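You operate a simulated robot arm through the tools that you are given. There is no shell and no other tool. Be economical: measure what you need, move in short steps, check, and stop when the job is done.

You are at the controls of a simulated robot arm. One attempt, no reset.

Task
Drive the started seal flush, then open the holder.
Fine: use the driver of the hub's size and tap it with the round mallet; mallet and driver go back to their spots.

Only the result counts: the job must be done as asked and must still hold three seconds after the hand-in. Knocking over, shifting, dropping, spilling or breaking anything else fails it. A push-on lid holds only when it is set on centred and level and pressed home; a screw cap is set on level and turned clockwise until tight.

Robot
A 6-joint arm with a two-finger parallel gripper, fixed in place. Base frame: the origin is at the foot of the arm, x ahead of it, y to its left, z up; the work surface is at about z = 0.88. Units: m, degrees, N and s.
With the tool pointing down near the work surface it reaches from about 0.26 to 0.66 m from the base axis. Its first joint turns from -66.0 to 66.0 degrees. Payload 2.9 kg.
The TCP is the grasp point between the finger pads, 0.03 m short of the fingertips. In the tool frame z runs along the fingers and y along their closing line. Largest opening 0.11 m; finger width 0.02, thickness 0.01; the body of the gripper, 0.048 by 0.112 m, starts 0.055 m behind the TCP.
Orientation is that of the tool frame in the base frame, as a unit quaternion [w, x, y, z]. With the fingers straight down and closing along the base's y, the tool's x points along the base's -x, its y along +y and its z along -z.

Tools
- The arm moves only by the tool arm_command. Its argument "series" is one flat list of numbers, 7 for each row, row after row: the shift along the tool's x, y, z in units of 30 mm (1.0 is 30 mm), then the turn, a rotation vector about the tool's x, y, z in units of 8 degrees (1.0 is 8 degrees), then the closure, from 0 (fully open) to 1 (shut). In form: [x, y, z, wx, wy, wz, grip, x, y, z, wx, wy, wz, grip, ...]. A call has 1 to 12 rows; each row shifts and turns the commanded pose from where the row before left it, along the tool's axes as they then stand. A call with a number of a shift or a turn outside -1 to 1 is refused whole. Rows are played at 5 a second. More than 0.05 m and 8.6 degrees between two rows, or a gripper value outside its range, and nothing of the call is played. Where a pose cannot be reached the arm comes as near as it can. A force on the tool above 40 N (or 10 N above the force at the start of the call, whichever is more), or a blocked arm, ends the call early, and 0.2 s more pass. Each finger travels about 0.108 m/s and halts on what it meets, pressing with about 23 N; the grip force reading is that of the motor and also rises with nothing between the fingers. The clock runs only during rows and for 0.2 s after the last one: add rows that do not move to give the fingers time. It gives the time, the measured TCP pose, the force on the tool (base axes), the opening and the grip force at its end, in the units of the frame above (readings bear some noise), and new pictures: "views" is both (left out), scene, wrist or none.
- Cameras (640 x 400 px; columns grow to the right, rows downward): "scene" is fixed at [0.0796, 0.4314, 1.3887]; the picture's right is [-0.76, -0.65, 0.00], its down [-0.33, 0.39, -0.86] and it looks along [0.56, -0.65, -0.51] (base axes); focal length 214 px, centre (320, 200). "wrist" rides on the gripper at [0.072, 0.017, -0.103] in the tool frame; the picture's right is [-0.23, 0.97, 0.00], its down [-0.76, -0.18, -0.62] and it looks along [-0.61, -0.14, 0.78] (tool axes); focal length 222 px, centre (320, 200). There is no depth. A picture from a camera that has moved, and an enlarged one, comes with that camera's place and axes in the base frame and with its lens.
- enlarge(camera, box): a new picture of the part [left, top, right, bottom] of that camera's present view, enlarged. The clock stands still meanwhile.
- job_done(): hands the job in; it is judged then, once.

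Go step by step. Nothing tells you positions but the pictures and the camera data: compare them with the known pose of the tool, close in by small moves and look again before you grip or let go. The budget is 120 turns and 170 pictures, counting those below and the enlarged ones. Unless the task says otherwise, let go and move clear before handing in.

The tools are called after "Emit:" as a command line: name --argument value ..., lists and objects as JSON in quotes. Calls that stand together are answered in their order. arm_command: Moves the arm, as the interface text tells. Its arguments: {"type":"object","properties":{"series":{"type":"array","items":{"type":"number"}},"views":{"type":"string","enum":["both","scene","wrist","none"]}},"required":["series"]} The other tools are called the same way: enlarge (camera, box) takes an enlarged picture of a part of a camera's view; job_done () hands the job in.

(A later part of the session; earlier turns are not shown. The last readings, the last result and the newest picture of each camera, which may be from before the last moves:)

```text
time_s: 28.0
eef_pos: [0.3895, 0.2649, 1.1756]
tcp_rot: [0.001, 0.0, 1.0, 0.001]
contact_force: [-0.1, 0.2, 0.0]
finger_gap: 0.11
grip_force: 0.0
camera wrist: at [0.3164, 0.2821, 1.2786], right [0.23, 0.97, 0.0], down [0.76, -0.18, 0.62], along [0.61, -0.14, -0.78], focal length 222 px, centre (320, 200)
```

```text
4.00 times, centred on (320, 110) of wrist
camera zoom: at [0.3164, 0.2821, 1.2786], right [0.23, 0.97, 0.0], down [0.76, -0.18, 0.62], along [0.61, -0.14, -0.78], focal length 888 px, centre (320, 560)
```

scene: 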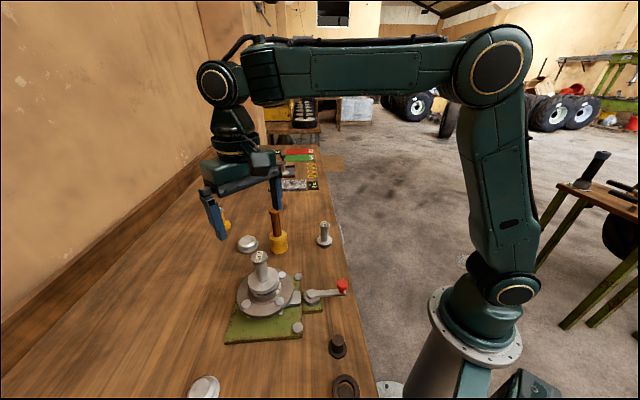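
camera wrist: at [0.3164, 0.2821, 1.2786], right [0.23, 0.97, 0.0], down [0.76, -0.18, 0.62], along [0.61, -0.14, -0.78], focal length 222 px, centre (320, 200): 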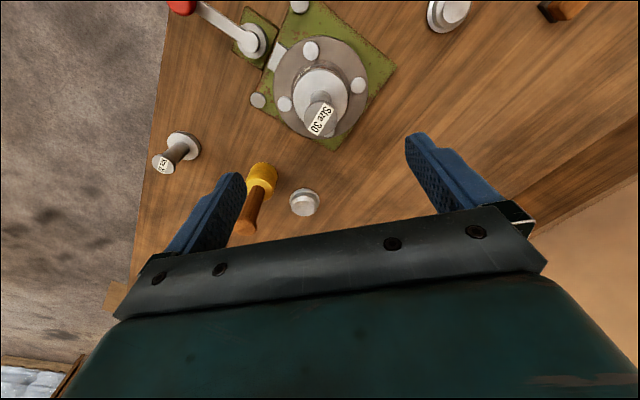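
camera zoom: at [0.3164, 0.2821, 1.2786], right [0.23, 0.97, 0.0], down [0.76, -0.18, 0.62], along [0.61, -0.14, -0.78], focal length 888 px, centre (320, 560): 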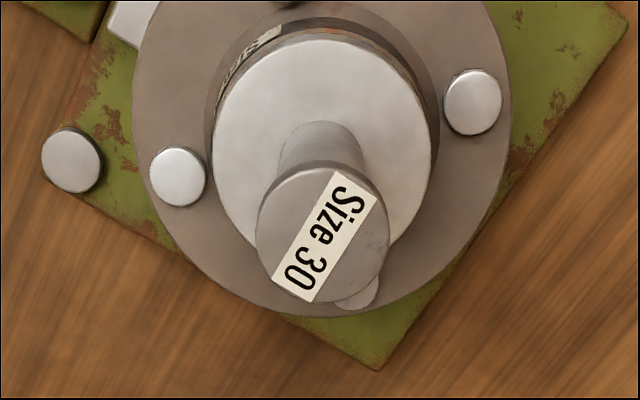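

The driver stands steady on the seal at about (0.388, 0.266). Next I'll move above the mallet at about (0.532, 0.113).

Emit:
arm_command --series '[-0.68, -0.72, 0, 0, 0, 0, 0, -0.68, -0.72, 0, 0, 0, 0, 0, -0.68, -0.72, 0, 0, 0, 0, 0, -0.68, -0.72, 0, 0, 0, 0, 0, -0.68, -0.72, 0, 0, 0, 0, 0, -0.68, -0.72, 0, 0, 0, 0, 0, -0.67, -0.75, 0, 0, 0, 0, 0, 0, 0, 0.6, 0, 0, 0, 0, 0, 0, 0, 0, 0, 0, 0]' --views "both"

Emit:
enlarge --camera "wrist" --box '[240, 100, 400, 200]'

Emit:
enlarge --camera "scene" --box '[238, 180, 334, 240]'

```text
time_s: 30.0
eef_pos: [0.5307, 0.1137, 1.1582]
tcp_rot: [0.0, 0.0, 1.0, 0.0]
contact_force: [0.0, -0.3, 0.5]
finger_gap: 0.1101
grip_force: 0.0
camera wrist: at [0.4589, 0.1307, 1.2605], right [0.23, 0.97, 0.0], down [0.76, -0.18, 0.62], along [0.61, -0.14, -0.78], focal length 222 px, centre (320, 200)
```

scene: 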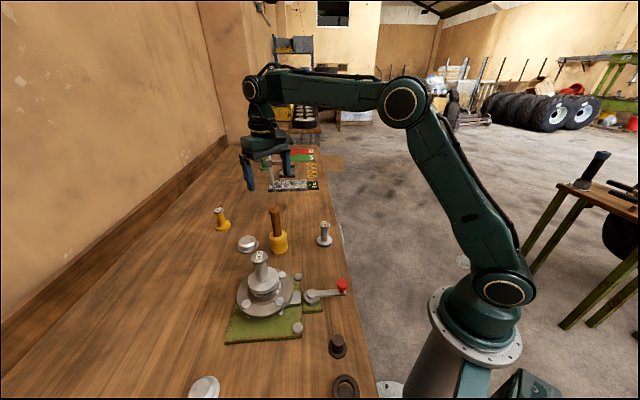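
wrist: 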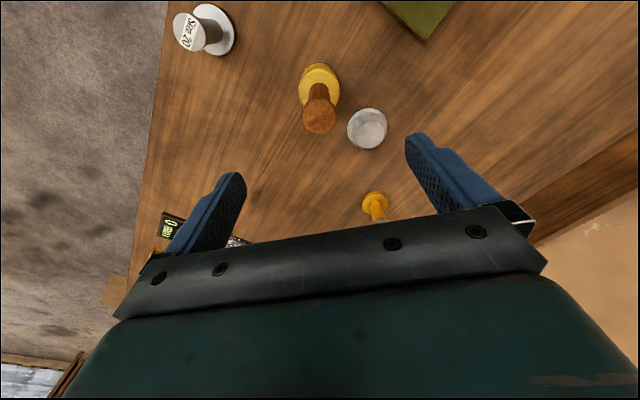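

```text
4.00 times, centred on (320, 150) of wrist
camera zoom: at [0.4589, 0.1307, 1.2605], right [0.23, 0.97, 0.0], down [0.76, -0.18, 0.62], along [0.61, -0.14, -0.78], focal length 888 px, centre (320, 400)
```

zoom: 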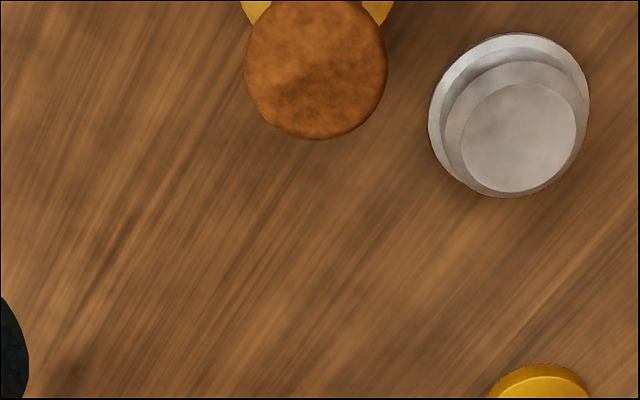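

```text
6.67 times, centred on (286, 210) of scene
camera zoom: at [0.0796, 0.4314, 1.3887], right [-0.76, -0.65, 0.0], down [-0.33, 0.39, -0.86], along [0.56, -0.65, -0.51], focal length 1430 px, centre (547, 133)
```

zoom: 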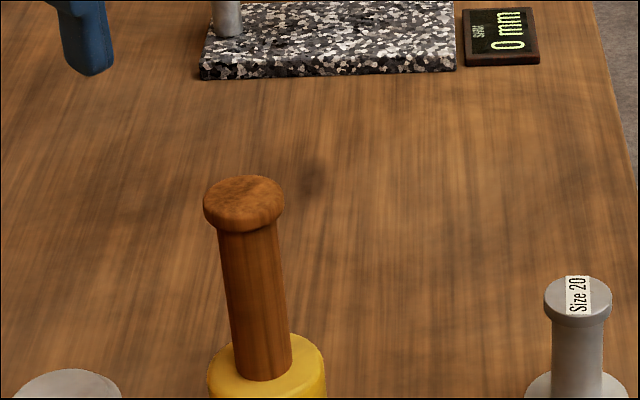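

The knob is at about (0.530, 0.113) with a 36 mm diameter and its top near z = 1.034. I'll descend around it.

Emit:
arm_command --series '[0, -0.03, 0.9, 0, 0, 0, 0, 0, 0, 0.9, 0, 0, 0, 0, 0, 0, 0.9, 0, 0, 0, 0, 0, 0, 0.9, 0, 0, 0, 0, 0, 0, 0.8, 0, 0, 0, 0, 0, 0, 0, 0, 0, 0, 0]' --views "wrist"

Emit:
enlarge --camera "wrist" --box '[240, 120, 400, 220]'

Emit:
enlarge --camera "scene" --box '[238, 180, 334, 250]'

```text
time_s: 31.4
eef_pos: [0.5297, 0.1141, 1.0244]
tcp_rot: [-0.001, 0.0, 1.0, 0.0]
contact_force: [0.3, 0.2, -0.1]
finger_gap: 0.1101
grip_force: 0.0
camera wrist: at [0.4586, 0.1304, 1.1283], right [0.23, 0.97, 0.0], down [0.76, -0.18, 0.62], along [0.61, -0.14, -0.78], focal length 222 px, centre (320, 200)
```

wrist: 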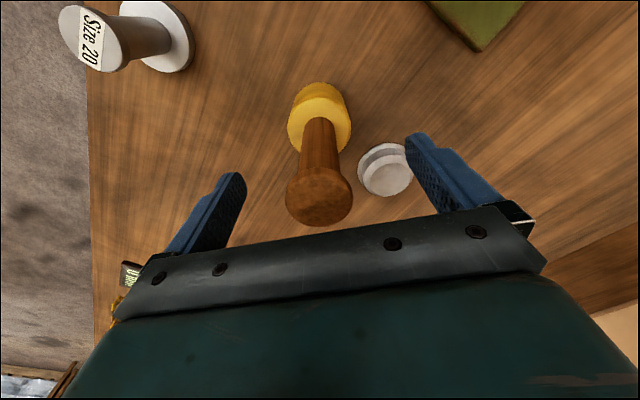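

```text
4.00 times, centred on (320, 170) of wrist
camera zoom: at [0.4586, 0.1304, 1.1283], right [0.23, 0.97, 0.0], down [0.76, -0.18, 0.62], along [0.61, -0.14, -0.78], focal length 888 px, centre (320, 320)
```

zoom: 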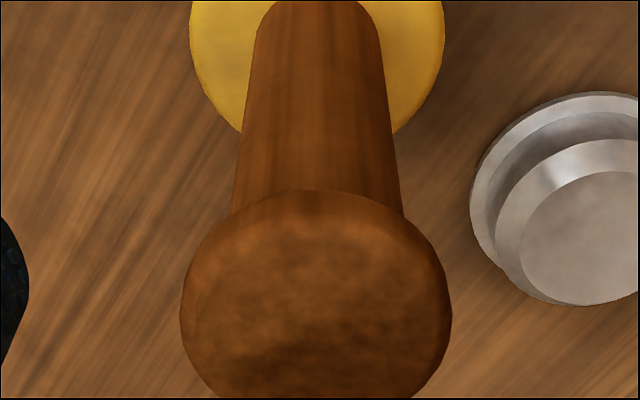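

```text
5.71 times, centred on (286, 215) of scene
camera zoom: at [0.0796, 0.4314, 1.3887], right [-0.76, -0.65, 0.0], down [-0.33, 0.39, -0.86], along [0.56, -0.65, -0.51], focal length 1226 px, centre (514, 114)
```

zoom: 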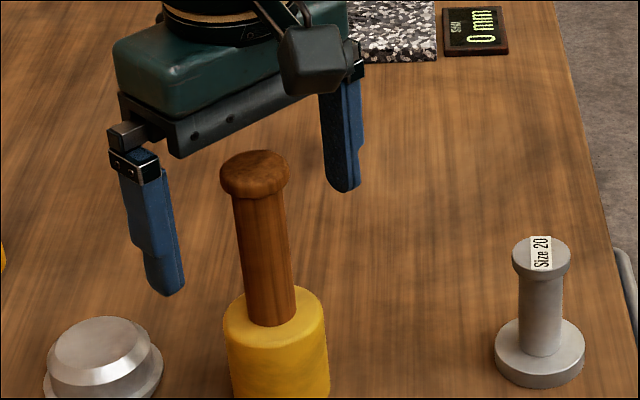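

Centred within a millimetre. I'll close and lift slowly by 12 mm.

Emit:
arm_command --series '[0.02, -0.02, 0, 0, 0, 0, 0.4, 0, 0, 0, 0, 0, 0, 0.65, 0, 0, 0, 0, 0, 0, 1, 0, 0, 0, 0, 0, 0, 1, 0, 0, 0, 0, 0, 0, 1, 0, 0, -0.04, 0, 0, 0, 1, 0, 0, -0.06, 0, 0, 0, 1, 0, 0, -0.1, 0, 0, 0, 1, 0, 0, -0.1, 0, 0, 0, 1, 0, 0, -0.1, 0, 0, 0, 1, 0, 0, 0, 0, 0, 0, 1]' --views "wrist"

Emit:
enlarge --camera "scene" --box '[238, 180, 334, 250]'

```text
time_s: 33.8
eef_pos: [0.5306, 0.1126, 1.0371]
tcp_rot: [-0.001, 0.001, 1.0, 0.0]
contact_force: [1.3, 0.1, -7.7]
finger_gap: 0.0355
grip_force: 23.1
camera wrist: at [0.4577, 0.1292, 1.1405], right [0.23, 0.97, 0.0], down [0.76, -0.18, 0.62], along [0.61, -0.14, -0.78], focal length 222 px, centre (320, 200)
```

wrist: 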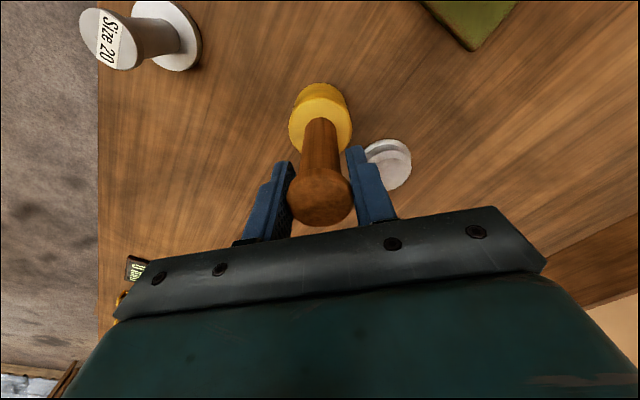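

```text
5.71 times, centred on (286, 215) of scene
camera zoom: at [0.0797, 0.4315, 1.3887], right [-0.76, -0.65, 0.0], down [-0.33, 0.39, -0.86], along [0.56, -0.65, -0.51], focal length 1226 px, centre (514, 114)
```

zoom: 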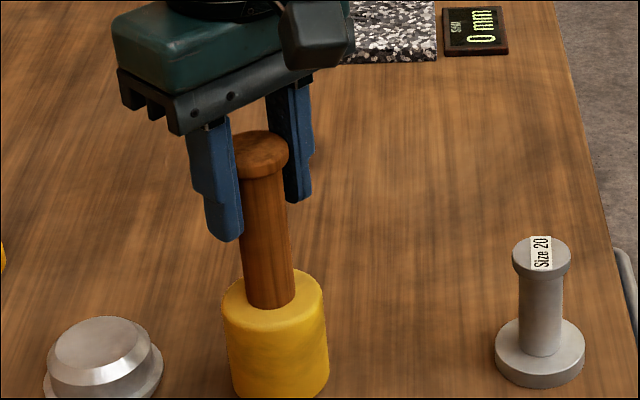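

The mallet is held at about 8 N. I'll continue lifting slowly.

Emit:
arm_command --series '[0, 0, -0.12, 0, 0, 0, 1, 0, 0, -0.2, 0, 0, 0, 1, 0, 0, -0.28, 0, 0, 0, 1, 0, 0, -0.34, 0, 0, 0, 1, 0, 0, -0.34, 0, 0, 0, 1, 0, 0, -0.34, 0, 0, 0, 1, 0, 0, -0.34, 0, 0, 0, 1, 0, 0, -0.34, 0, 0, 0, 1, 0, 0, -0.34, 0, 0, 0, 1, 0, 0, -0.25, 0, 0, 0, 1, 0, 0, -0.15, 0, 0, 0, 1, 0, 0, 0, 0, 0, 0, 1]' --views "wrist"

```text
time_s: 36.4
eef_pos: [0.5309, 0.1117, 1.1286]
tcp_rot: [0.0, 0.0, 1.0, 0.0]
contact_force: [0.1, 0.7, -7.5]
finger_gap: 0.0353
grip_force: 23.0
camera wrist: at [0.4577, 0.1285, 1.232], right [0.23, 0.97, 0.0], down [0.76, -0.18, 0.62], along [0.61, -0.14, -0.78], focal length 222 px, centre (320, 200)
```

wrist: 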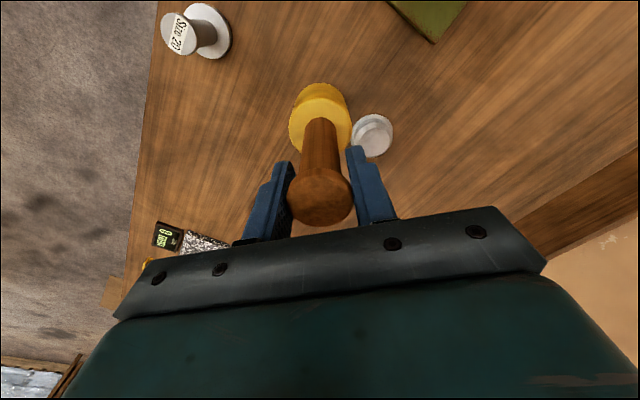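

No slip at all: the knob sits at the same place in the wrist view. I'll continue up to about 1.225.

Emit:
arm_command --series '[0, 0, -0.12, 0, 0, 0, 1, 0, 0, -0.2, 0, 0, 0, 1, 0, 0, -0.3, 0, 0, 0, 1, 0, 0, -0.37, 0, 0, 0, 1, 0, 0, -0.37, 0, 0, 0, 1, 0, 0, -0.37, 0, 0, 0, 1, 0, 0, -0.37, 0, 0, 0, 1, 0, 0, -0.37, 0, 0, 0, 1, 0, 0, -0.35, 0, 0, 0, 1, 0, 0, -0.25, 0, 0, 0, 1, 0, 0, -0.15, 0, 0, 0, 1, 0, 0, 0, 0, 0, 0, 1]' --views "none"

```text
time_s: 39.0
eef_pos: [0.5305, 0.1116, 1.2249]
tcp_rot: [0.0, -0.001, 1.0, 0.0]
contact_force: [-0.4, 0.0, -7.8]
finger_gap: 0.0352
grip_force: 22.7
```

I'll carry the mallet over the driver with a gentle ramp.

Emit:
arm_command --series '[0.15, 0.16, 0, 0, 0, 0, 1, 0.3, 0.32, 0, 0, 0, 0, 1, 0.45, 0.48, 0, 0, 0, 0, 1, 0.49, 0.54, 0, 0, 0, 0, 1, 0.49, 0.54, 0, 0, 0, 0, 1, 0.49, 0.54, 0, 0, 0, 0, 1, 0.49, 0.54, 0, 0, 0, 0, 1, 0.49, 0.54, 0, 0, 0, 0, 1, 0.49, 0.54, 0, 0, 0, 0, 1, 0.45, 0.48, 0, 0, 0, 0, 1, 0.3, 0.32, 0, 0, 0, 0, 1, 0.15, 0.16, 0, 0, 0, 0, 1]' --views "both"

Emit:
enlarge --camera "scene" --box '[212, 200, 324, 300]'

Emit:
enlarge --camera "wrist" --box '[240, 60, 400, 220]'

```text
time_s: 41.6
eef_pos: [0.3854, 0.267, 1.2258]
tcp_rot: [0.0, 0.0, 1.0, 0.0]
contact_force: [0.6, -0.1, -7.4]
finger_gap: 0.0352
grip_force: 22.8
camera wrist: at [0.3152, 0.2835, 1.3283], right [0.23, 0.97, 0.0], down [0.76, -0.18, 0.62], along [0.61, -0.14, -0.78], focal length 222 px, centre (320, 200)
```

scene: 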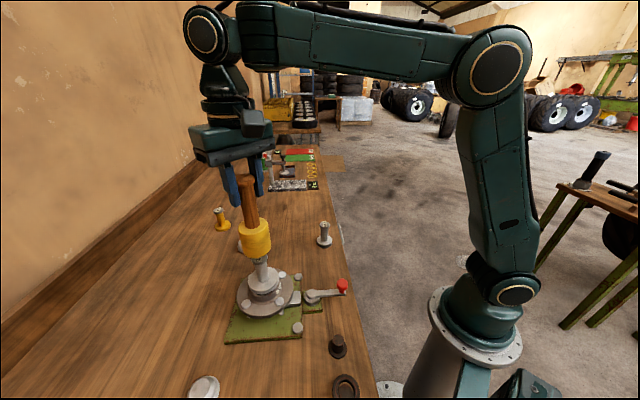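
wrist: 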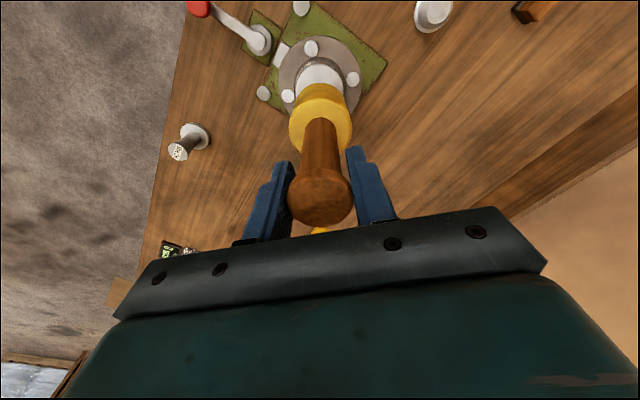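

```text
4.00 times, centred on (268, 250) of scene
camera zoom: at [0.0797, 0.4315, 1.3887], right [-0.76, -0.65, 0.0], down [-0.33, 0.39, -0.86], along [0.56, -0.65, -0.51], focal length 858 px, centre (528, 0)
```

zoom: 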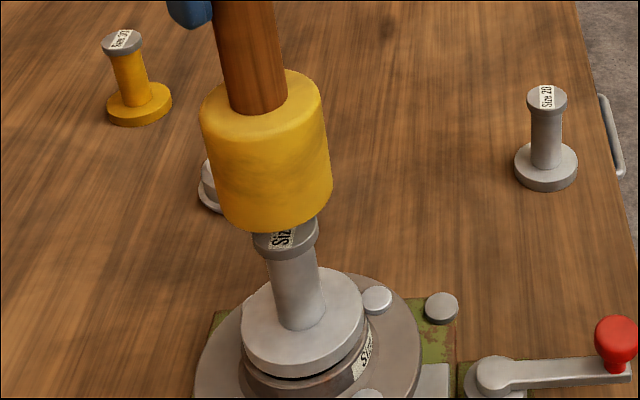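

```text
2.50 times, centred on (320, 140) of wrist
camera zoom: at [0.3152, 0.2835, 1.3283], right [0.23, 0.97, 0.0], down [0.76, -0.18, 0.62], along [0.61, -0.14, -0.78], focal length 555 px, centre (320, 350)
```

zoom: 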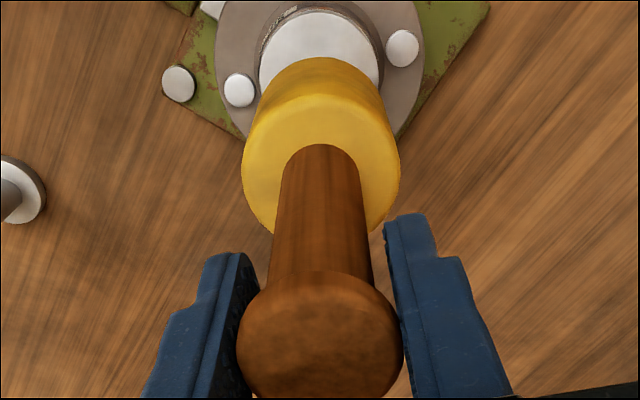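

Alignment is good apart from about 2 mm in x. I'll correct that, close the gap a bit, and then make a first tap.

Emit:
arm_command --series '[-0.08, -0.03, 0.1, 0, 0, 0, 1, 0, 0, 0.2, 0, 0, 0, 1, 0, 0, 0.1, 0, 0, 0, 1, 0, 0, 0, 0, 0, 0, 1, 0, 0, 0.7, 0, 0, 0, 1, 0, 0, -0.7, 0, 0, 0, 1, 0, 0, 0, 0, 0, 0, 1]' --views "none"

Emit:
enlarge --camera "scene" --box '[228, 230, 324, 305]'

```text
time_s: 43.2
eef_pos: [0.3908, 0.2654, 1.2124]
tcp_rot: [0.0, 0.0, 1.0, 0.0]
contact_force: [-0.8, -0.1, -8.2]
finger_gap: 0.0352
grip_force: 23.2
```

```text
5.33 times, centred on (276, 268) of scene
camera zoom: at [0.0797, 0.4315, 1.3887], right [-0.76, -0.65, 0.0], down [-0.33, 0.39, -0.86], along [0.56, -0.65, -0.51], focal length 1144 px, centre (555, -160)
```

zoom: 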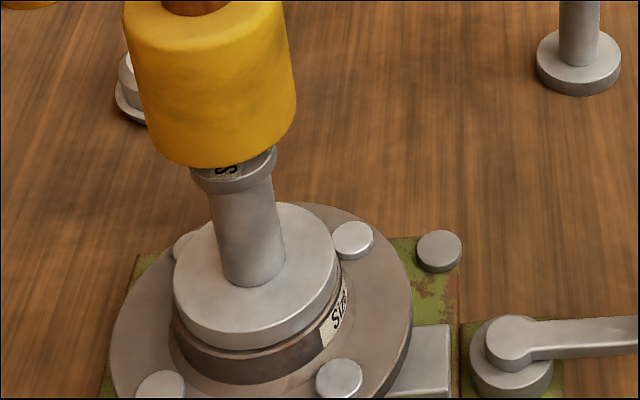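

Emit:
enlarge --camera "scene" --box '[236, 265, 300, 305]'

```text
10.00 times, centred on (268, 285) of scene
camera zoom: at [0.0797, 0.4315, 1.3887], right [-0.76, -0.65, 0.0], down [-0.33, 0.39, -0.86], along [0.56, -0.65, -0.51], focal length 2145 px, centre (840, -650)
```

zoom: 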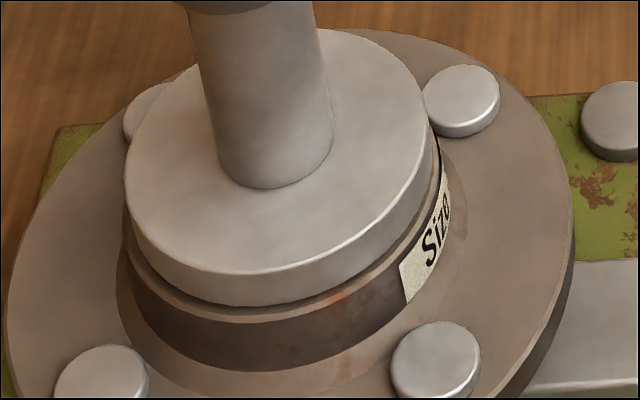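

The gap under the driver has closed after the first tap. I'll tap twice more to be sure it's home.

Emit:
arm_command --series '[0.08, 0, 0.85, 0, 0, 0, 1, 0, 0, -0.75, 0, 0, 0, 1, 0, 0, 0, 0, 0, 0, 1]' --views "none"

Emit:
arm_command --series '[0, 0, 0.8, 0, 0, 0, 1, 0, 0, -0.8, 0, 0, 0, 1, 0, 0, 0, 0, 0, 0, 1]' --views "none"

Emit:
enlarge --camera "scene" --box '[236, 265, 300, 305]'

Emit:
enlarge --camera "scene" --box '[212, 180, 324, 280]'

```text
time_s: 44.0
eef_pos: [0.389, 0.2656, 1.2094]
tcp_rot: [0.0, 0.0, 1.0, 0.0]
contact_force: [-0.2, 0.7, -7.7]
finger_gap: 0.0353
grip_force: 22.9
```

```text
time_s: 44.8
eef_pos: [0.389, 0.2656, 1.2094]
tcp_rot: [0.0, 0.0, 1.0, 0.0]
contact_force: [0.4, 0.2, -6.4]
finger_gap: 0.0354
grip_force: 22.5
```

```text
10.00 times, centred on (268, 285) of scene
camera zoom: at [0.0797, 0.4315, 1.3887], right [-0.76, -0.65, 0.0], down [-0.33, 0.39, -0.86], along [0.56, -0.65, -0.51], focal length 2145 px, centre (840, -650)
```

zoom: 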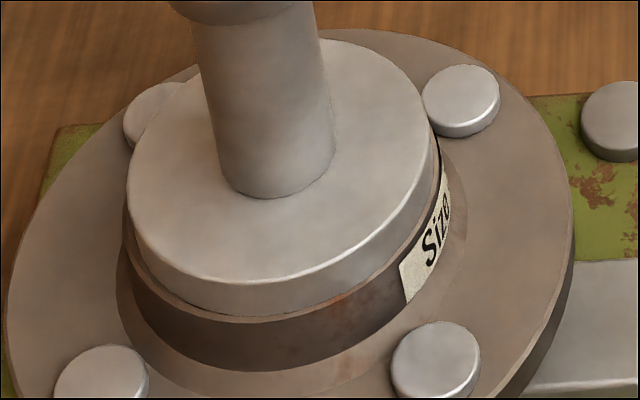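

```text
4.00 times, centred on (268, 230) of scene
camera zoom: at [0.0797, 0.4315, 1.3887], right [-0.76, -0.65, 0.0], down [-0.33, 0.39, -0.86], along [0.56, -0.65, -0.51], focal length 858 px, centre (528, 80)
```

zoom: 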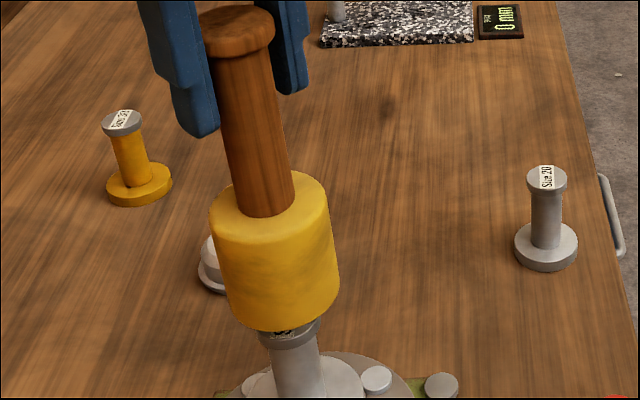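

It went down several more millimetres. I'll keep tapping until it stops moving.

Emit:
arm_command --series '[0, 0, 0.95, 0, 0, 0, 1, 0, 0, -0.8, 0, 0, 0, 1, 0, 0, 0, 0, 0, 0, 1]' --views "none"

Emit:
enlarge --camera "scene" --box '[236, 265, 300, 305]'

Emit:
arm_command --series '[0, 0, 0.95, 0, 0, 0, 1, 0, 0, -0.9, 0, 0, 0, 1, 0, 0, 0, 0, 0, 0, 1]' --views "none"

Emit:
enlarge --camera "scene" --box '[236, 265, 300, 305]'

```text
time_s: 45.6
eef_pos: [0.3895, 0.2666, 1.2051]
tcp_rot: [-0.001, -0.001, 1.0, 0.0]
contact_force: [0.3, 0.1, -7.1]
finger_gap: 0.0354
grip_force: 23.2
```

```text
10.00 times, centred on (268, 285) of scene
camera zoom: at [0.0797, 0.4315, 1.3887], right [-0.76, -0.65, 0.0], down [-0.33, 0.39, -0.86], along [0.56, -0.65, -0.51], focal length 2145 px, centre (840, -650)
```

zoom: 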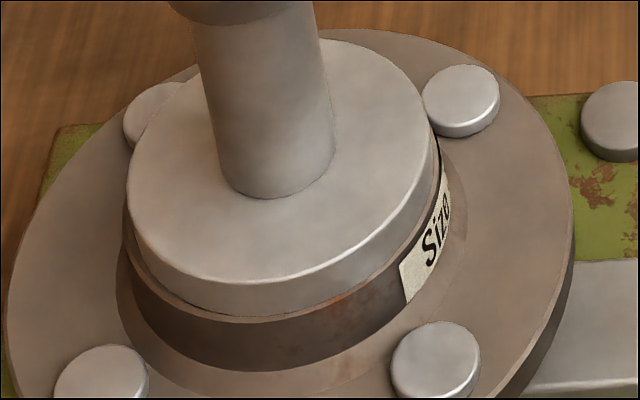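

```text
time_s: 46.4
eef_pos: [0.388, 0.2659, 1.2034]
tcp_rot: [0.0, 0.001, 1.0, -0.001]
contact_force: [0.2, 0.2, -7.6]
finger_gap: 0.0352
grip_force: 23.3
```

```text
10.00 times, centred on (268, 285) of scene
camera zoom: at [0.0797, 0.4315, 1.3887], right [-0.76, -0.65, 0.0], down [-0.33, 0.39, -0.86], along [0.56, -0.65, -0.51], focal length 2145 px, centre (840, -650)
```

zoom: 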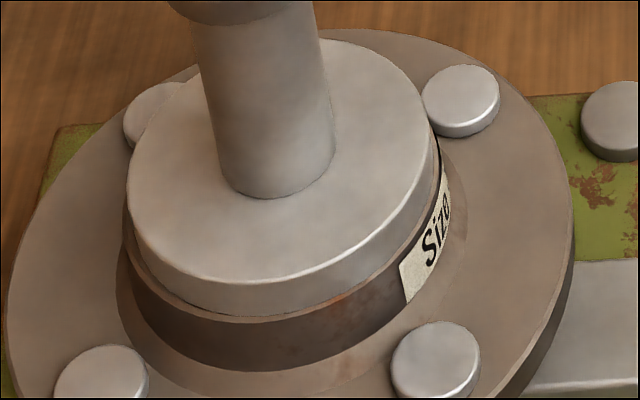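

The driver has bottomed on the hub rim and no longer moves. I'll lift the mallet and check its position in the grip before carrying it back.

Emit:
arm_command --series '[0, 0, -0.2, 0, 0, 0, 1, 0, 0, -0.35, 0, 0, 0, 1, 0, 0, -0.25, 0, 0, 0, 1, 0, 0, 0, 0, 0, 0, 1]' --views "both"

Emit:
enlarge --camera "wrist" --box '[240, 60, 400, 220]'

```text
time_s: 47.4
eef_pos: [0.3896, 0.267, 1.2274]
tcp_rot: [0.0, 0.0, 1.0, 0.0]
contact_force: [0.0, -1.3, -7.2]
finger_gap: 0.0351
grip_force: 23.0
camera wrist: at [0.3156, 0.2829, 1.3313], right [0.23, 0.97, 0.0], down [0.76, -0.18, 0.62], along [0.61, -0.14, -0.78], focal length 222 px, centre (320, 200)
```

scene: 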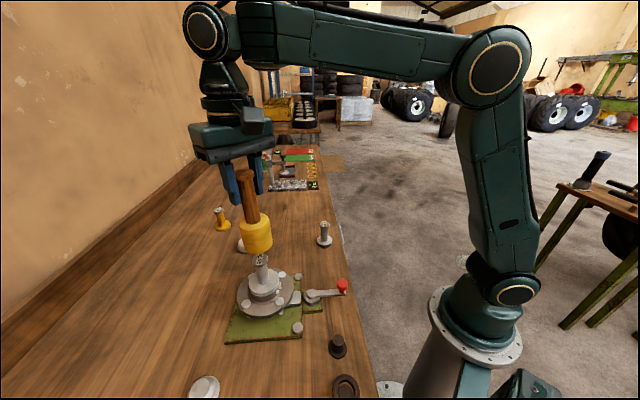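
wrist: 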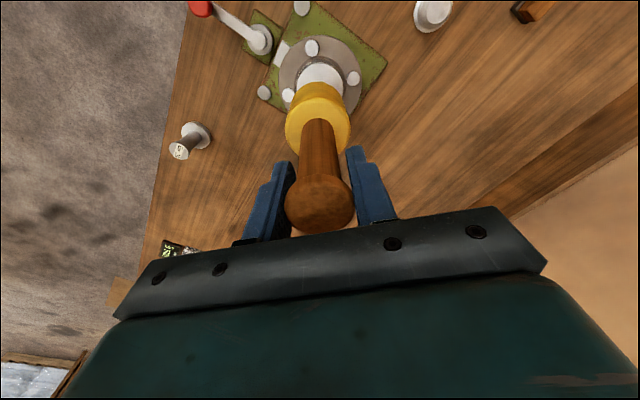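

```text
2.50 times, centred on (320, 140) of wrist
camera zoom: at [0.3156, 0.2829, 1.3313], right [0.23, 0.97, 0.0], down [0.76, -0.18, 0.62], along [0.61, -0.14, -0.78], focal length 555 px, centre (320, 350)
```

zoom: 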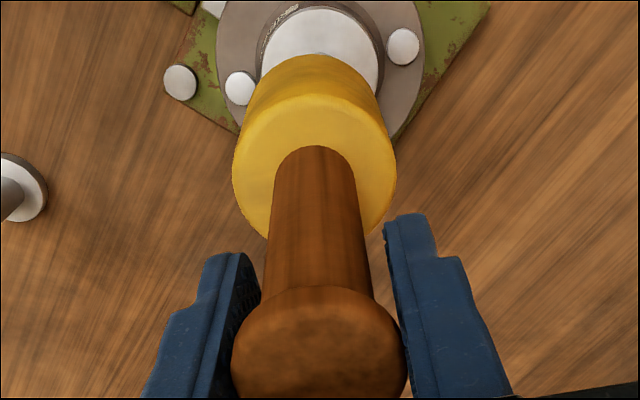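

The mallet slid only about 4 mm up in the grip and leans about 1°. I'll carry it back over its spot.

Emit:
arm_command --series '[-0.15, -0.16, 0, 0, 0, 0, 1, -0.3, -0.32, 0, 0, 0, 0, 1, -0.44, -0.48, 0, 0, 0, 0, 1, -0.485, -0.53, 0, 0, 0, 0, 1, -0.485, -0.53, 0, 0, 0, 0, 1, -0.485, -0.53, 0, 0, 0, 0, 1, -0.485, -0.53, 0, 0, 0, 0, 1, -0.485, -0.53, 0, 0, 0, 0, 1, -0.485, -0.53, 0, 0, 0, 0, 1, -0.44, -0.46, 0, 0, 0, 0, 1, -0.3, -0.32, 0, 0, 0, 0, 1, -0.14, -0.16, 0, 0, 0, 0, 1]' --views "none"

Emit:
arm_command --series '[0, 0, 0.15, 0, 0, 0, 1, 0, 0, 0.3, 0, 0, 0, 1, 0, 0, 0.45, 0, 0, 0, 1, 0, 0, 0.5, 0, 0, 0, 1, 0, 0, 0.5, 0, 0, 0, 1, 0, 0, 0.5, 0, 0, 0, 1, 0, 0, 0.5, 0, 0, 0, 1, 0, 0, 0.5, 0, 0, 0, 1, 0, 0, 0.5, 0, 0, 0, 1, 0, 0, 0.45, 0, 0, 0, 1, 0, 0, 0.3, 0, 0, 0, 1, 0, 0, 0.15, 0, 0, 0, 1]' --views "none"

Emit:
enlarge --camera "scene" --box '[230, 190, 326, 260]'

```text
time_s: 50.0
eef_pos: [0.5285, 0.1127, 1.2267]
tcp_rot: [0.0, 0.0, 1.0, 0.0]
contact_force: [0.4, -1.0, -7.8]
finger_gap: 0.0355
grip_force: 23.6
```

```text
time_s: 52.6
eef_pos: [0.5288, 0.1122, 1.0832]
tcp_rot: [-0.001, 0.0, 1.0, 0.001]
contact_force: [0.4, -0.3, -7.2]
finger_gap: 0.035
grip_force: 22.6
```

```text
5.71 times, centred on (278, 225) of scene
camera zoom: at [0.0797, 0.4315, 1.3887], right [-0.76, -0.65, 0.0], down [-0.33, 0.39, -0.86], along [0.56, -0.65, -0.51], focal length 1226 px, centre (560, 57)
```

zoom: 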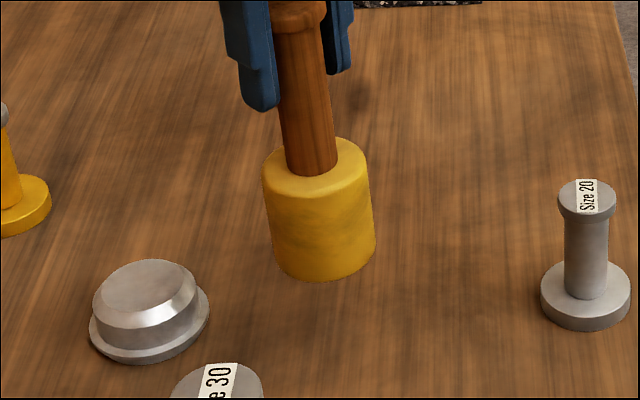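

I'll lower most of the way, nudging about 1.5 mm in +y.

Emit:
arm_command --series '[-0.04, 0.05, 0.1, 0, 0, 0, 1, 0, 0, 0.2, 0, 0, 0, 1, 0, 0, 0.3, 0, 0, 0, 1, 0, 0, 0.3, 0, 0, 0, 1, 0, 0, 0.3, 0, 0, 0, 1, 0, 0, 0.3, 0, 0, 0, 1, 0, 0, 0.2, 0, 0, 0, 1, 0, 0, 0.1, 0, 0, 0, 1, 0, 0, 0, 0, 0, 0, 1]' --views "none"

Emit:
enlarge --camera "scene" --box '[238, 180, 334, 260]'

```text
time_s: 54.6
eef_pos: [0.5301, 0.1155, 1.0283]
tcp_rot: [0.0, 0.0, 1.0, 0.0]
contact_force: [-0.2, 0.0, -7.6]
finger_gap: 0.0352
grip_force: 22.8
```

```text
5.00 times, centred on (286, 220) of scene
camera zoom: at [0.0797, 0.4315, 1.3887], right [-0.76, -0.65, 0.0], down [-0.33, 0.39, -0.86], along [0.56, -0.65, -0.51], focal length 1072 px, centre (490, 100)
```

zoom: 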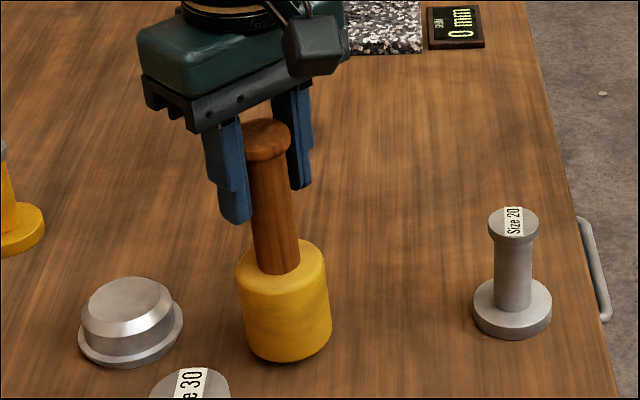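

Lateral position matches the original spot. I'll lower the last millimetres until touch.

Emit:
arm_command --series '[0, 0, 0.06, 0, 0, 0, 1, 0, 0, 0.06, 0, 0, 0, 1, 0, 0, 0.04, 0, 0, 0, 1, 0, 0, 0, 0, 0, 0, 1]' --views "none"

```text
time_s: 55.6
eef_pos: [0.5292, 0.1155, 1.0248]
tcp_rot: [0.0, -0.001, 1.0, 0.0]
contact_force: [0.2, -0.2, -7.6]
finger_gap: 0.035
grip_force: 23.0
```

Emit:
arm_command --series '[0, 0, 0.05, 0, 0, 0, 1, 0, 0, 0.05, 0, 0, 0, 1, 0, 0, 0, 0, 0, 0, 1]' --views "none"

```text
time_s: 56.4
eef_pos: [0.5285, 0.1136, 1.0221]
tcp_rot: [-0.001, 0.0, 1.0, 0.0]
contact_force: [-0.5, -0.4, -7.2]
finger_gap: 0.0351
grip_force: 22.8
```

Still hanging, so I'll keep going in small steps.

Emit:
arm_command --series '[0, 0, 0.05, 0, 0, 0, 1, 0, 0, 0.05, 0, 0, 0, 1, 0, 0, 0, 0, 0, 0, 1]' --views "none"

Emit:
enlarge --camera "scene" --box '[254, 220, 304, 260]'

```text
time_s: 57.2
eef_pos: [0.5291, 0.1147, 1.0201]
tcp_rot: [0.0, 0.0, 1.0, 0.0]
contact_force: [-2.0, -0.3, -4.0]
finger_gap: 0.0354
grip_force: 22.8
```

```text
10.00 times, centred on (279, 240) of scene
camera zoom: at [0.0797, 0.4314, 1.3887], right [-0.76, -0.65, 0.0], down [-0.33, 0.39, -0.86], along [0.56, -0.65, -0.51], focal length 2145 px, centre (730, -200)
```

zoom: 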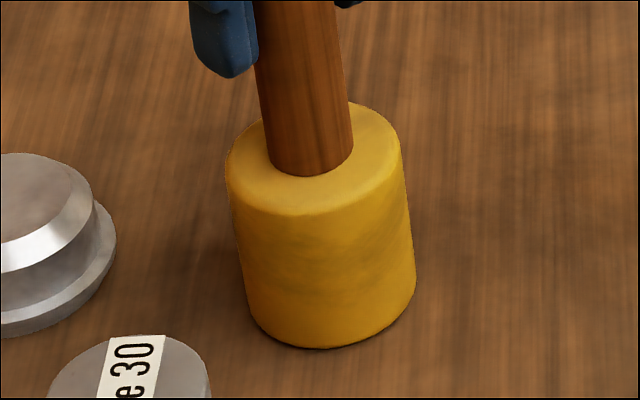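

It's touching on one edge. I'll press 2 mm more to level it, then open and rise.

Emit:
arm_command --series '[0, 0, 0.04, 0, 0, 0, 1, 0, 0, 0.03, 0, 0, 0, 1, 0, 0, 0, 0, 0, 0, 1]' --views "none"

Emit:
arm_command --series '[0, 0, 0, 0, 0, 0, 0.8, 0, 0, 0, 0, 0, 0, 0.5, 0, 0, 0, 0, 0, 0, 0, 0, 0, 0, 0, 0, 0, 0, 0, 0, -0.3, 0, 0, 0, 0, 0, 0, -0.9, 0, 0, 0, 0, 0, 0, -0.9, 0, 0, 0, 0, 0, 0, -0.9, 0, 0, 0, 0, 0, 0, -0.9, 0, 0, 0, 0, 0, 0, -0.9, 0, 0, 0, 0]' --views "both"

Emit:
enlarge --camera "scene" --box '[180, 190, 380, 315]'

```text
time_s: 58.0
eef_pos: [0.5301, 0.1156, 1.0196]
tcp_rot: [0.003, 0.0, 1.0, 0.0]
contact_force: [-5.7, -2.0, 18.2]
finger_gap: 0.0354
grip_force: 23.6
```

```text
time_s: 60.2
eef_pos: [0.5284, 0.1178, 1.1619]
tcp_rot: [0.0, 0.0, 1.0, 0.0]
contact_force: [-0.1, 0.1, 0.0]
finger_gap: 0.11
grip_force: 0.1
camera wrist: at [0.4569, 0.1327, 1.2656], right [0.23, 0.97, 0.0], down [0.76, -0.18, 0.62], along [0.61, -0.14, -0.78], focal length 222 px, centre (320, 200)
```

scene: 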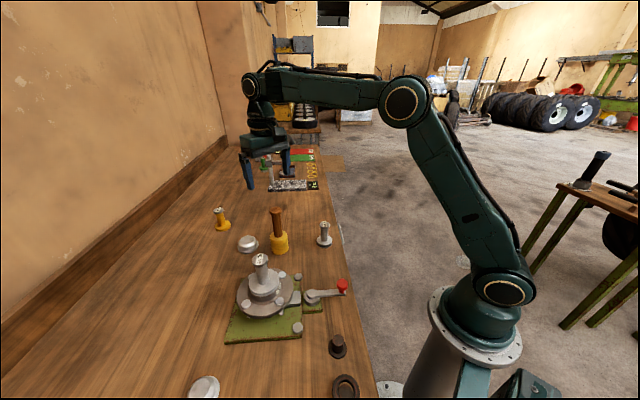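
wrist: 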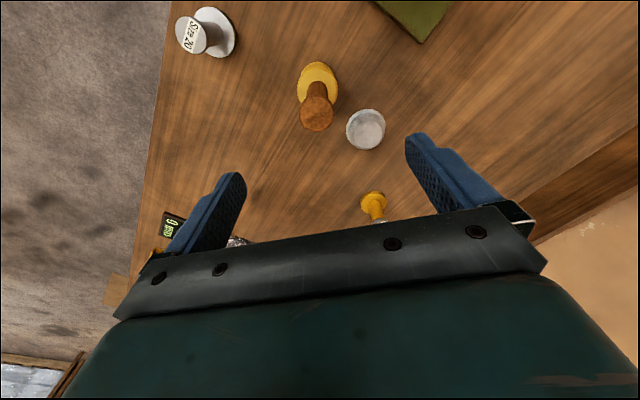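

```text
3.20 times, centred on (280, 252) of scene
camera zoom: at [0.0796, 0.4314, 1.3887], right [-0.76, -0.65, 0.0], down [-0.33, 0.39, -0.86], along [0.56, -0.65, -0.51], focal length 686 px, centre (448, 32)
```

zoom: 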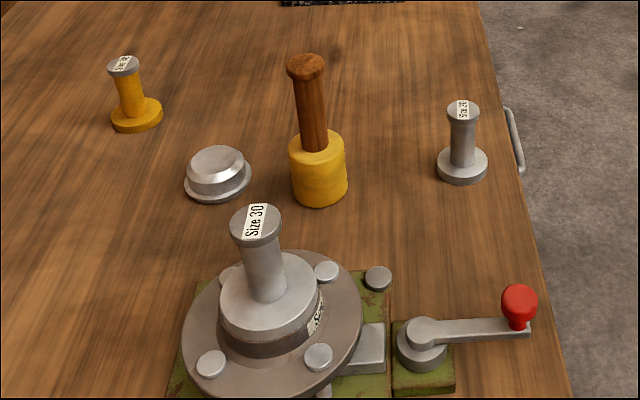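

The mallet is back, standing within about 3–4 mm of its spot. Next I'll move back above the driver.

Emit:
arm_command --series '[0.775, 0.823, 0, 0, 0, 0, 0, 0.775, 0.823, 0, 0, 0, 0, 0, 0.775, 0.823, 0, 0, 0, 0, 0, 0.775, 0.823, 0, 0, 0, 0, 0, 0.775, 0.823, 0, 0, 0, 0, 0, 0.775, 0.823, 0, 0, 0, 0, 0, 0, 0, 0.6, 0, 0, 0, 0, 0, 0, 0.9, 0, 0, 0, 0, 0, 0, 0, 0, 0, 0, 0]' --views "wrist"

Emit:
enlarge --camera "wrist" --box '[240, 80, 400, 180]'

```text
time_s: 62.2
eef_pos: [0.3899, 0.2629, 1.1163]
tcp_rot: [0.0, 0.0, 1.0, 0.0]
contact_force: [0.3, -0.7, 0.1]
finger_gap: 0.1103
grip_force: 0.1
camera wrist: at [0.3174, 0.2802, 1.2191], right [0.23, 0.97, 0.0], down [0.76, -0.18, 0.62], along [0.61, -0.14, -0.78], focal length 222 px, centre (320, 200)
```

wrist: 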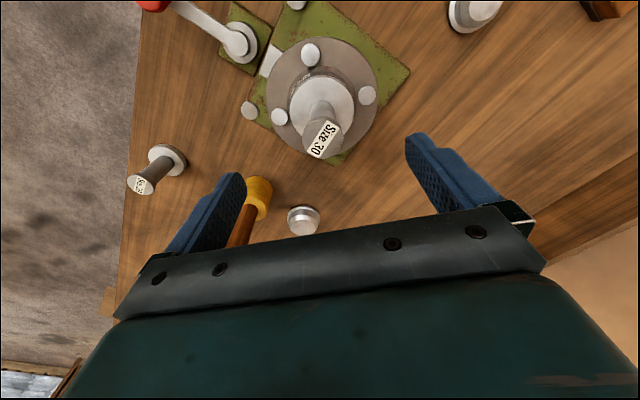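

```text
4.00 times, centred on (320, 130) of wrist
camera zoom: at [0.3174, 0.2802, 1.2191], right [0.23, 0.97, 0.0], down [0.76, -0.18, 0.62], along [0.61, -0.14, -0.78], focal length 888 px, centre (320, 480)
```

zoom: 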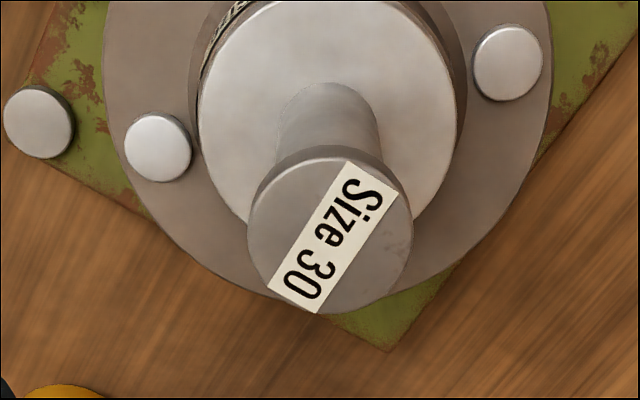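

The head is at about (0.389, 0.2655, 1.048). I'll descend and grip with the head at mid-pad.

Emit:
arm_command --series '[0.02, 0.09, 0.6, 0, 0, 0, 0, 0, 0, 0.6, 0, 0, 0, 0, 0, 0, 0.6, 0, 0, 0, 0, 0, 0, 0.58, 0, 0, 0, 0, 0, 0, 0, 0, 0, 0, 0]' --views "none"

Emit:
enlarge --camera "wrist" --box '[240, 150, 400, 250]'

```text
time_s: 63.4
eef_pos: [0.3907, 0.2661, 1.0442]
tcp_rot: [0.0, 0.001, 1.0, 0.0]
contact_force: [0.3, -0.5, 0.1]
finger_gap: 0.1098
grip_force: 0.1
```

```text
4.00 times, centred on (320, 200) of wrist
camera zoom: at [0.3175, 0.2835, 1.1482], right [0.23, 0.97, 0.0], down [0.76, -0.18, 0.62], along [0.61, -0.14, -0.78], focal length 888 px, centre (320, 200)
```

zoom: 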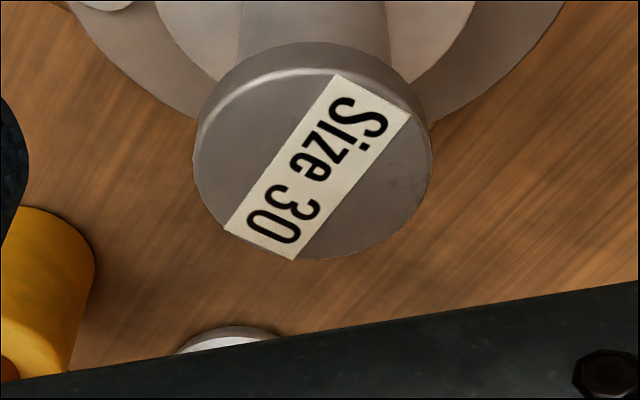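

Centred. I'll close and lift slowly.

Emit:
arm_command --series '[0.04, -0.01, -0.04, 0, 0, 0, 0.5, 0, 0, 0, 0, 0, 0, 0.75, 0, 0, 0, 0, 0, 0, 1, 0, 0, 0, 0, 0, 0, 1, 0, 0, 0, 0, 0, 0, 1, 0, 0, -0.03, 0, 0, 0, 1, 0, 0, -0.05, 0, 0, 0, 1, 0, 0, -0.08, 0, 0, 0, 1, 0, 0, -0.1, 0, 0, 0, 1, 0, 0, -0.1, 0, 0, 0, 1, 0, 0, -0.1, 0, 0, 0, 1, 0, 0, 0, 0, 0, 0, 1]' --views "none"

Emit:
enlarge --camera "scene" --box '[228, 245, 308, 295]'

```text
time_s: 66.0
eef_pos: [0.389, 0.2663, 1.0593]
tcp_rot: [0.0, -0.001, 1.0, 0.001]
contact_force: [0.6, -0.7, -2.1]
finger_gap: 0.0332
grip_force: 22.8
```

```text
8.00 times, centred on (268, 270) of scene
camera zoom: at [0.0796, 0.4315, 1.3887], right [-0.76, -0.65, 0.0], down [-0.33, 0.39, -0.86], along [0.56, -0.65, -0.51], focal length 1716 px, centre (736, -360)
```

zoom: 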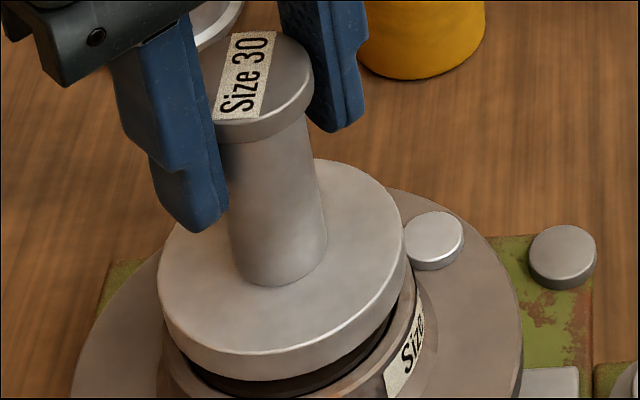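

The driver is lifting off the hub. I'll raise it further and inspect the seal.

Emit:
arm_command --series '[0, 0, -0.1, 0, 0, 0, 1, 0, 0, -0.2, 0, 0, 0, 1, 0, 0, -0.25, 0, 0, 0, 1, 0, 0, -0.25, 0, 0, 0, 1, 0, 0, -0.25, 0, 0, 0, 1, 0, 0, -0.2, 0, 0, 0, 1, 0, 0, -0.1, 0, 0, 0, 1, 0, 0, 0, 0, 0, 0, 1]' --views "none"

Emit:
enlarge --camera "scene" --box '[228, 250, 308, 300]'

```text
time_s: 67.8
eef_pos: [0.3879, 0.2658, 1.0993]
tcp_rot: [0.0, -0.001, 1.0, -0.001]
contact_force: [-0.9, 0.9, -2.4]
finger_gap: 0.0332
grip_force: 23.5
```

```text
8.00 times, centred on (268, 275) of scene
camera zoom: at [0.0796, 0.4315, 1.3887], right [-0.76, -0.65, 0.0], down [-0.33, 0.39, -0.86], along [0.56, -0.65, -0.51], focal length 1716 px, centre (736, -400)
```

zoom: 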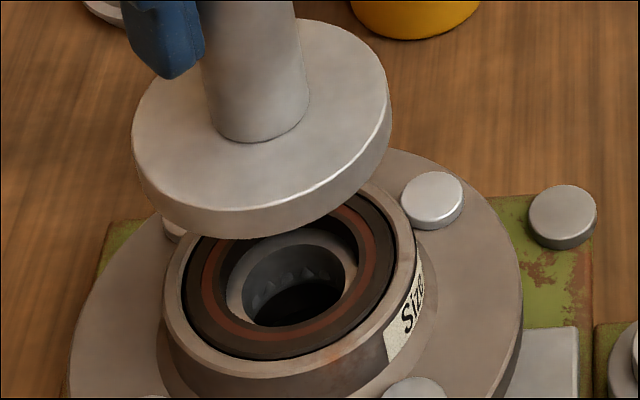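

The seal now looks flush with the hub rim. I'll carry the driver back to its spot at (0.3675, 0.078).

Emit:
arm_command --series '[0.03, -0.2, 0, 0, 0, 0, 1, 0.05, -0.4, 0, 0, 0, 0, 1, 0.06, -0.58, 0, 0, 0, 0, 1, 0.07, -0.66, 0, 0, 0, 0, 1, 0.07, -0.66, 0, 0, 0, 0, 1, 0.07, -0.66, 0, 0, 0, 0, 1, 0.07, -0.66, 0, 0, 0, 0, 1, 0.07, -0.66, 0, 0, 0, 0, 1, 0.07, -0.66, 0, 0, 0, 0, 1, 0.06, -0.58, 0, 0, 0, 0, 1, 0.05, -0.36, 0, 0, 0, 0, 1, 0.01, -0.18, 0, 0, 0, 0, 1]' --views "none"

Emit:
arm_command --series '[0, 0, 0.12, 0, 0, 0, 1, 0, 0, 0.25, 0, 0, 0, 1, 0, 0, 0.4, 0, 0, 0, 1, 0, 0, 0.5, 0, 0, 0, 1, 0, 0, 0.5, 0, 0, 0, 1, 0, 0, 0.5, 0, 0, 0, 1, 0, 0, 0.5, 0, 0, 0, 1, 0, 0, 0.5, 0, 0, 0, 1, 0, 0, 0.4, 0, 0, 0, 1, 0, 0, 0.25, 0, 0, 0, 1, 0, 0, 0.12, 0, 0, 0, 1, 0, 0, 0, 0, 0, 0, 1]' --views "wrist"

Emit:
enlarge --camera "scene" --box '[300, 240, 356, 275]'

```text
time_s: 70.4
eef_pos: [0.3678, 0.0772, 1.0997]
tcp_rot: [0.0, 0.0, 1.0, 0.0]
contact_force: [0.5, -0.1, -1.9]
finger_gap: 0.0333
grip_force: 22.9
```

```text
time_s: 73.0
eef_pos: [0.3677, 0.0769, 0.9785]
tcp_rot: [0.0, 0.0, 1.0, 0.0]
contact_force: [-0.6, -0.2, -2.1]
finger_gap: 0.0333
grip_force: 23.3
camera wrist: at [0.2955, 0.0945, 1.082], right [0.23, 0.97, 0.0], down [0.76, -0.18, 0.62], along [0.61, -0.14, -0.78], focal length 222 px, centre (320, 200)
```

wrist: 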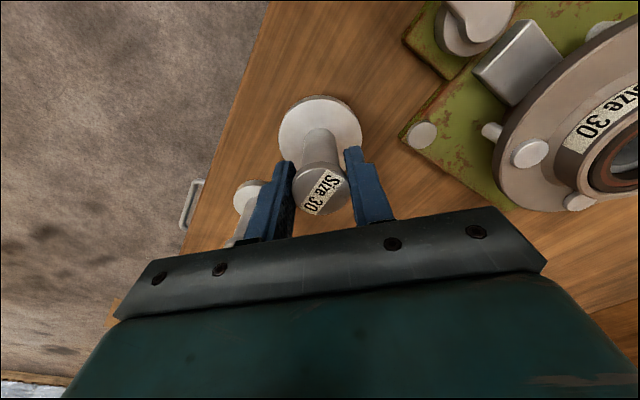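

```text
11.43 times, centred on (328, 258) of scene
camera zoom: at [0.0796, 0.4314, 1.3887], right [-0.76, -0.65, 0.0], down [-0.33, 0.39, -0.86], along [0.56, -0.65, -0.51], focal length 2451 px, centre (229, -457)
```

zoom: 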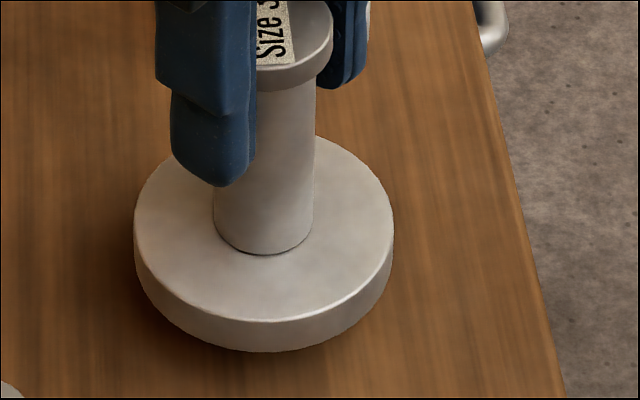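

Right on its original footprint. I'll lower until touch.

Emit:
arm_command --series '[0, 0, 0.1, 0, 0, 0, 1, 0, 0, 0.15, 0, 0, 0, 1, 0, 0, 0.15, 0, 0, 0, 1, 0, 0, 0.1, 0, 0, 0, 1, 0, 0, 0.06, 0, 0, 0, 1, 0, 0, 0, 0, 0, 0, 1]' --views "none"

Emit:
arm_command --series '[0, 0, 0.04, 0, 0, 0, 1, 0, 0, 0.04, 0, 0, 0, 1, 0, 0, 0, 0, 0, 0, 1]' --views "none"

```text
time_s: 74.4
eef_pos: [0.3673, 0.0773, 0.9614]
tcp_rot: [0.0, 0.0, 1.0, 0.0]
contact_force: [0.4, 0.4, -2.6]
finger_gap: 0.0332
grip_force: 23.1
```

```text
time_s: 75.2
eef_pos: [0.3664, 0.0784, 0.959]
tcp_rot: [0.0, 0.0, 1.0, -0.001]
contact_force: [0.5, 0.1, -2.5]
finger_gap: 0.0332
grip_force: 22.9
```

Emit:
arm_command --series '[0, 0, 0.04, 0, 0, 0, 1, 0, 0, 0.03, 0, 0, 0, 1, 0, 0, 0, 0, 0, 0, 1]' --views "none"

```text
time_s: 76.0
eef_pos: [0.3692, 0.0778, 0.9584]
tcp_rot: [0.001, 0.0, 1.0, -0.001]
contact_force: [-1.8, -3.8, 13.0]
finger_gap: 0.0331
grip_force: 22.8
```

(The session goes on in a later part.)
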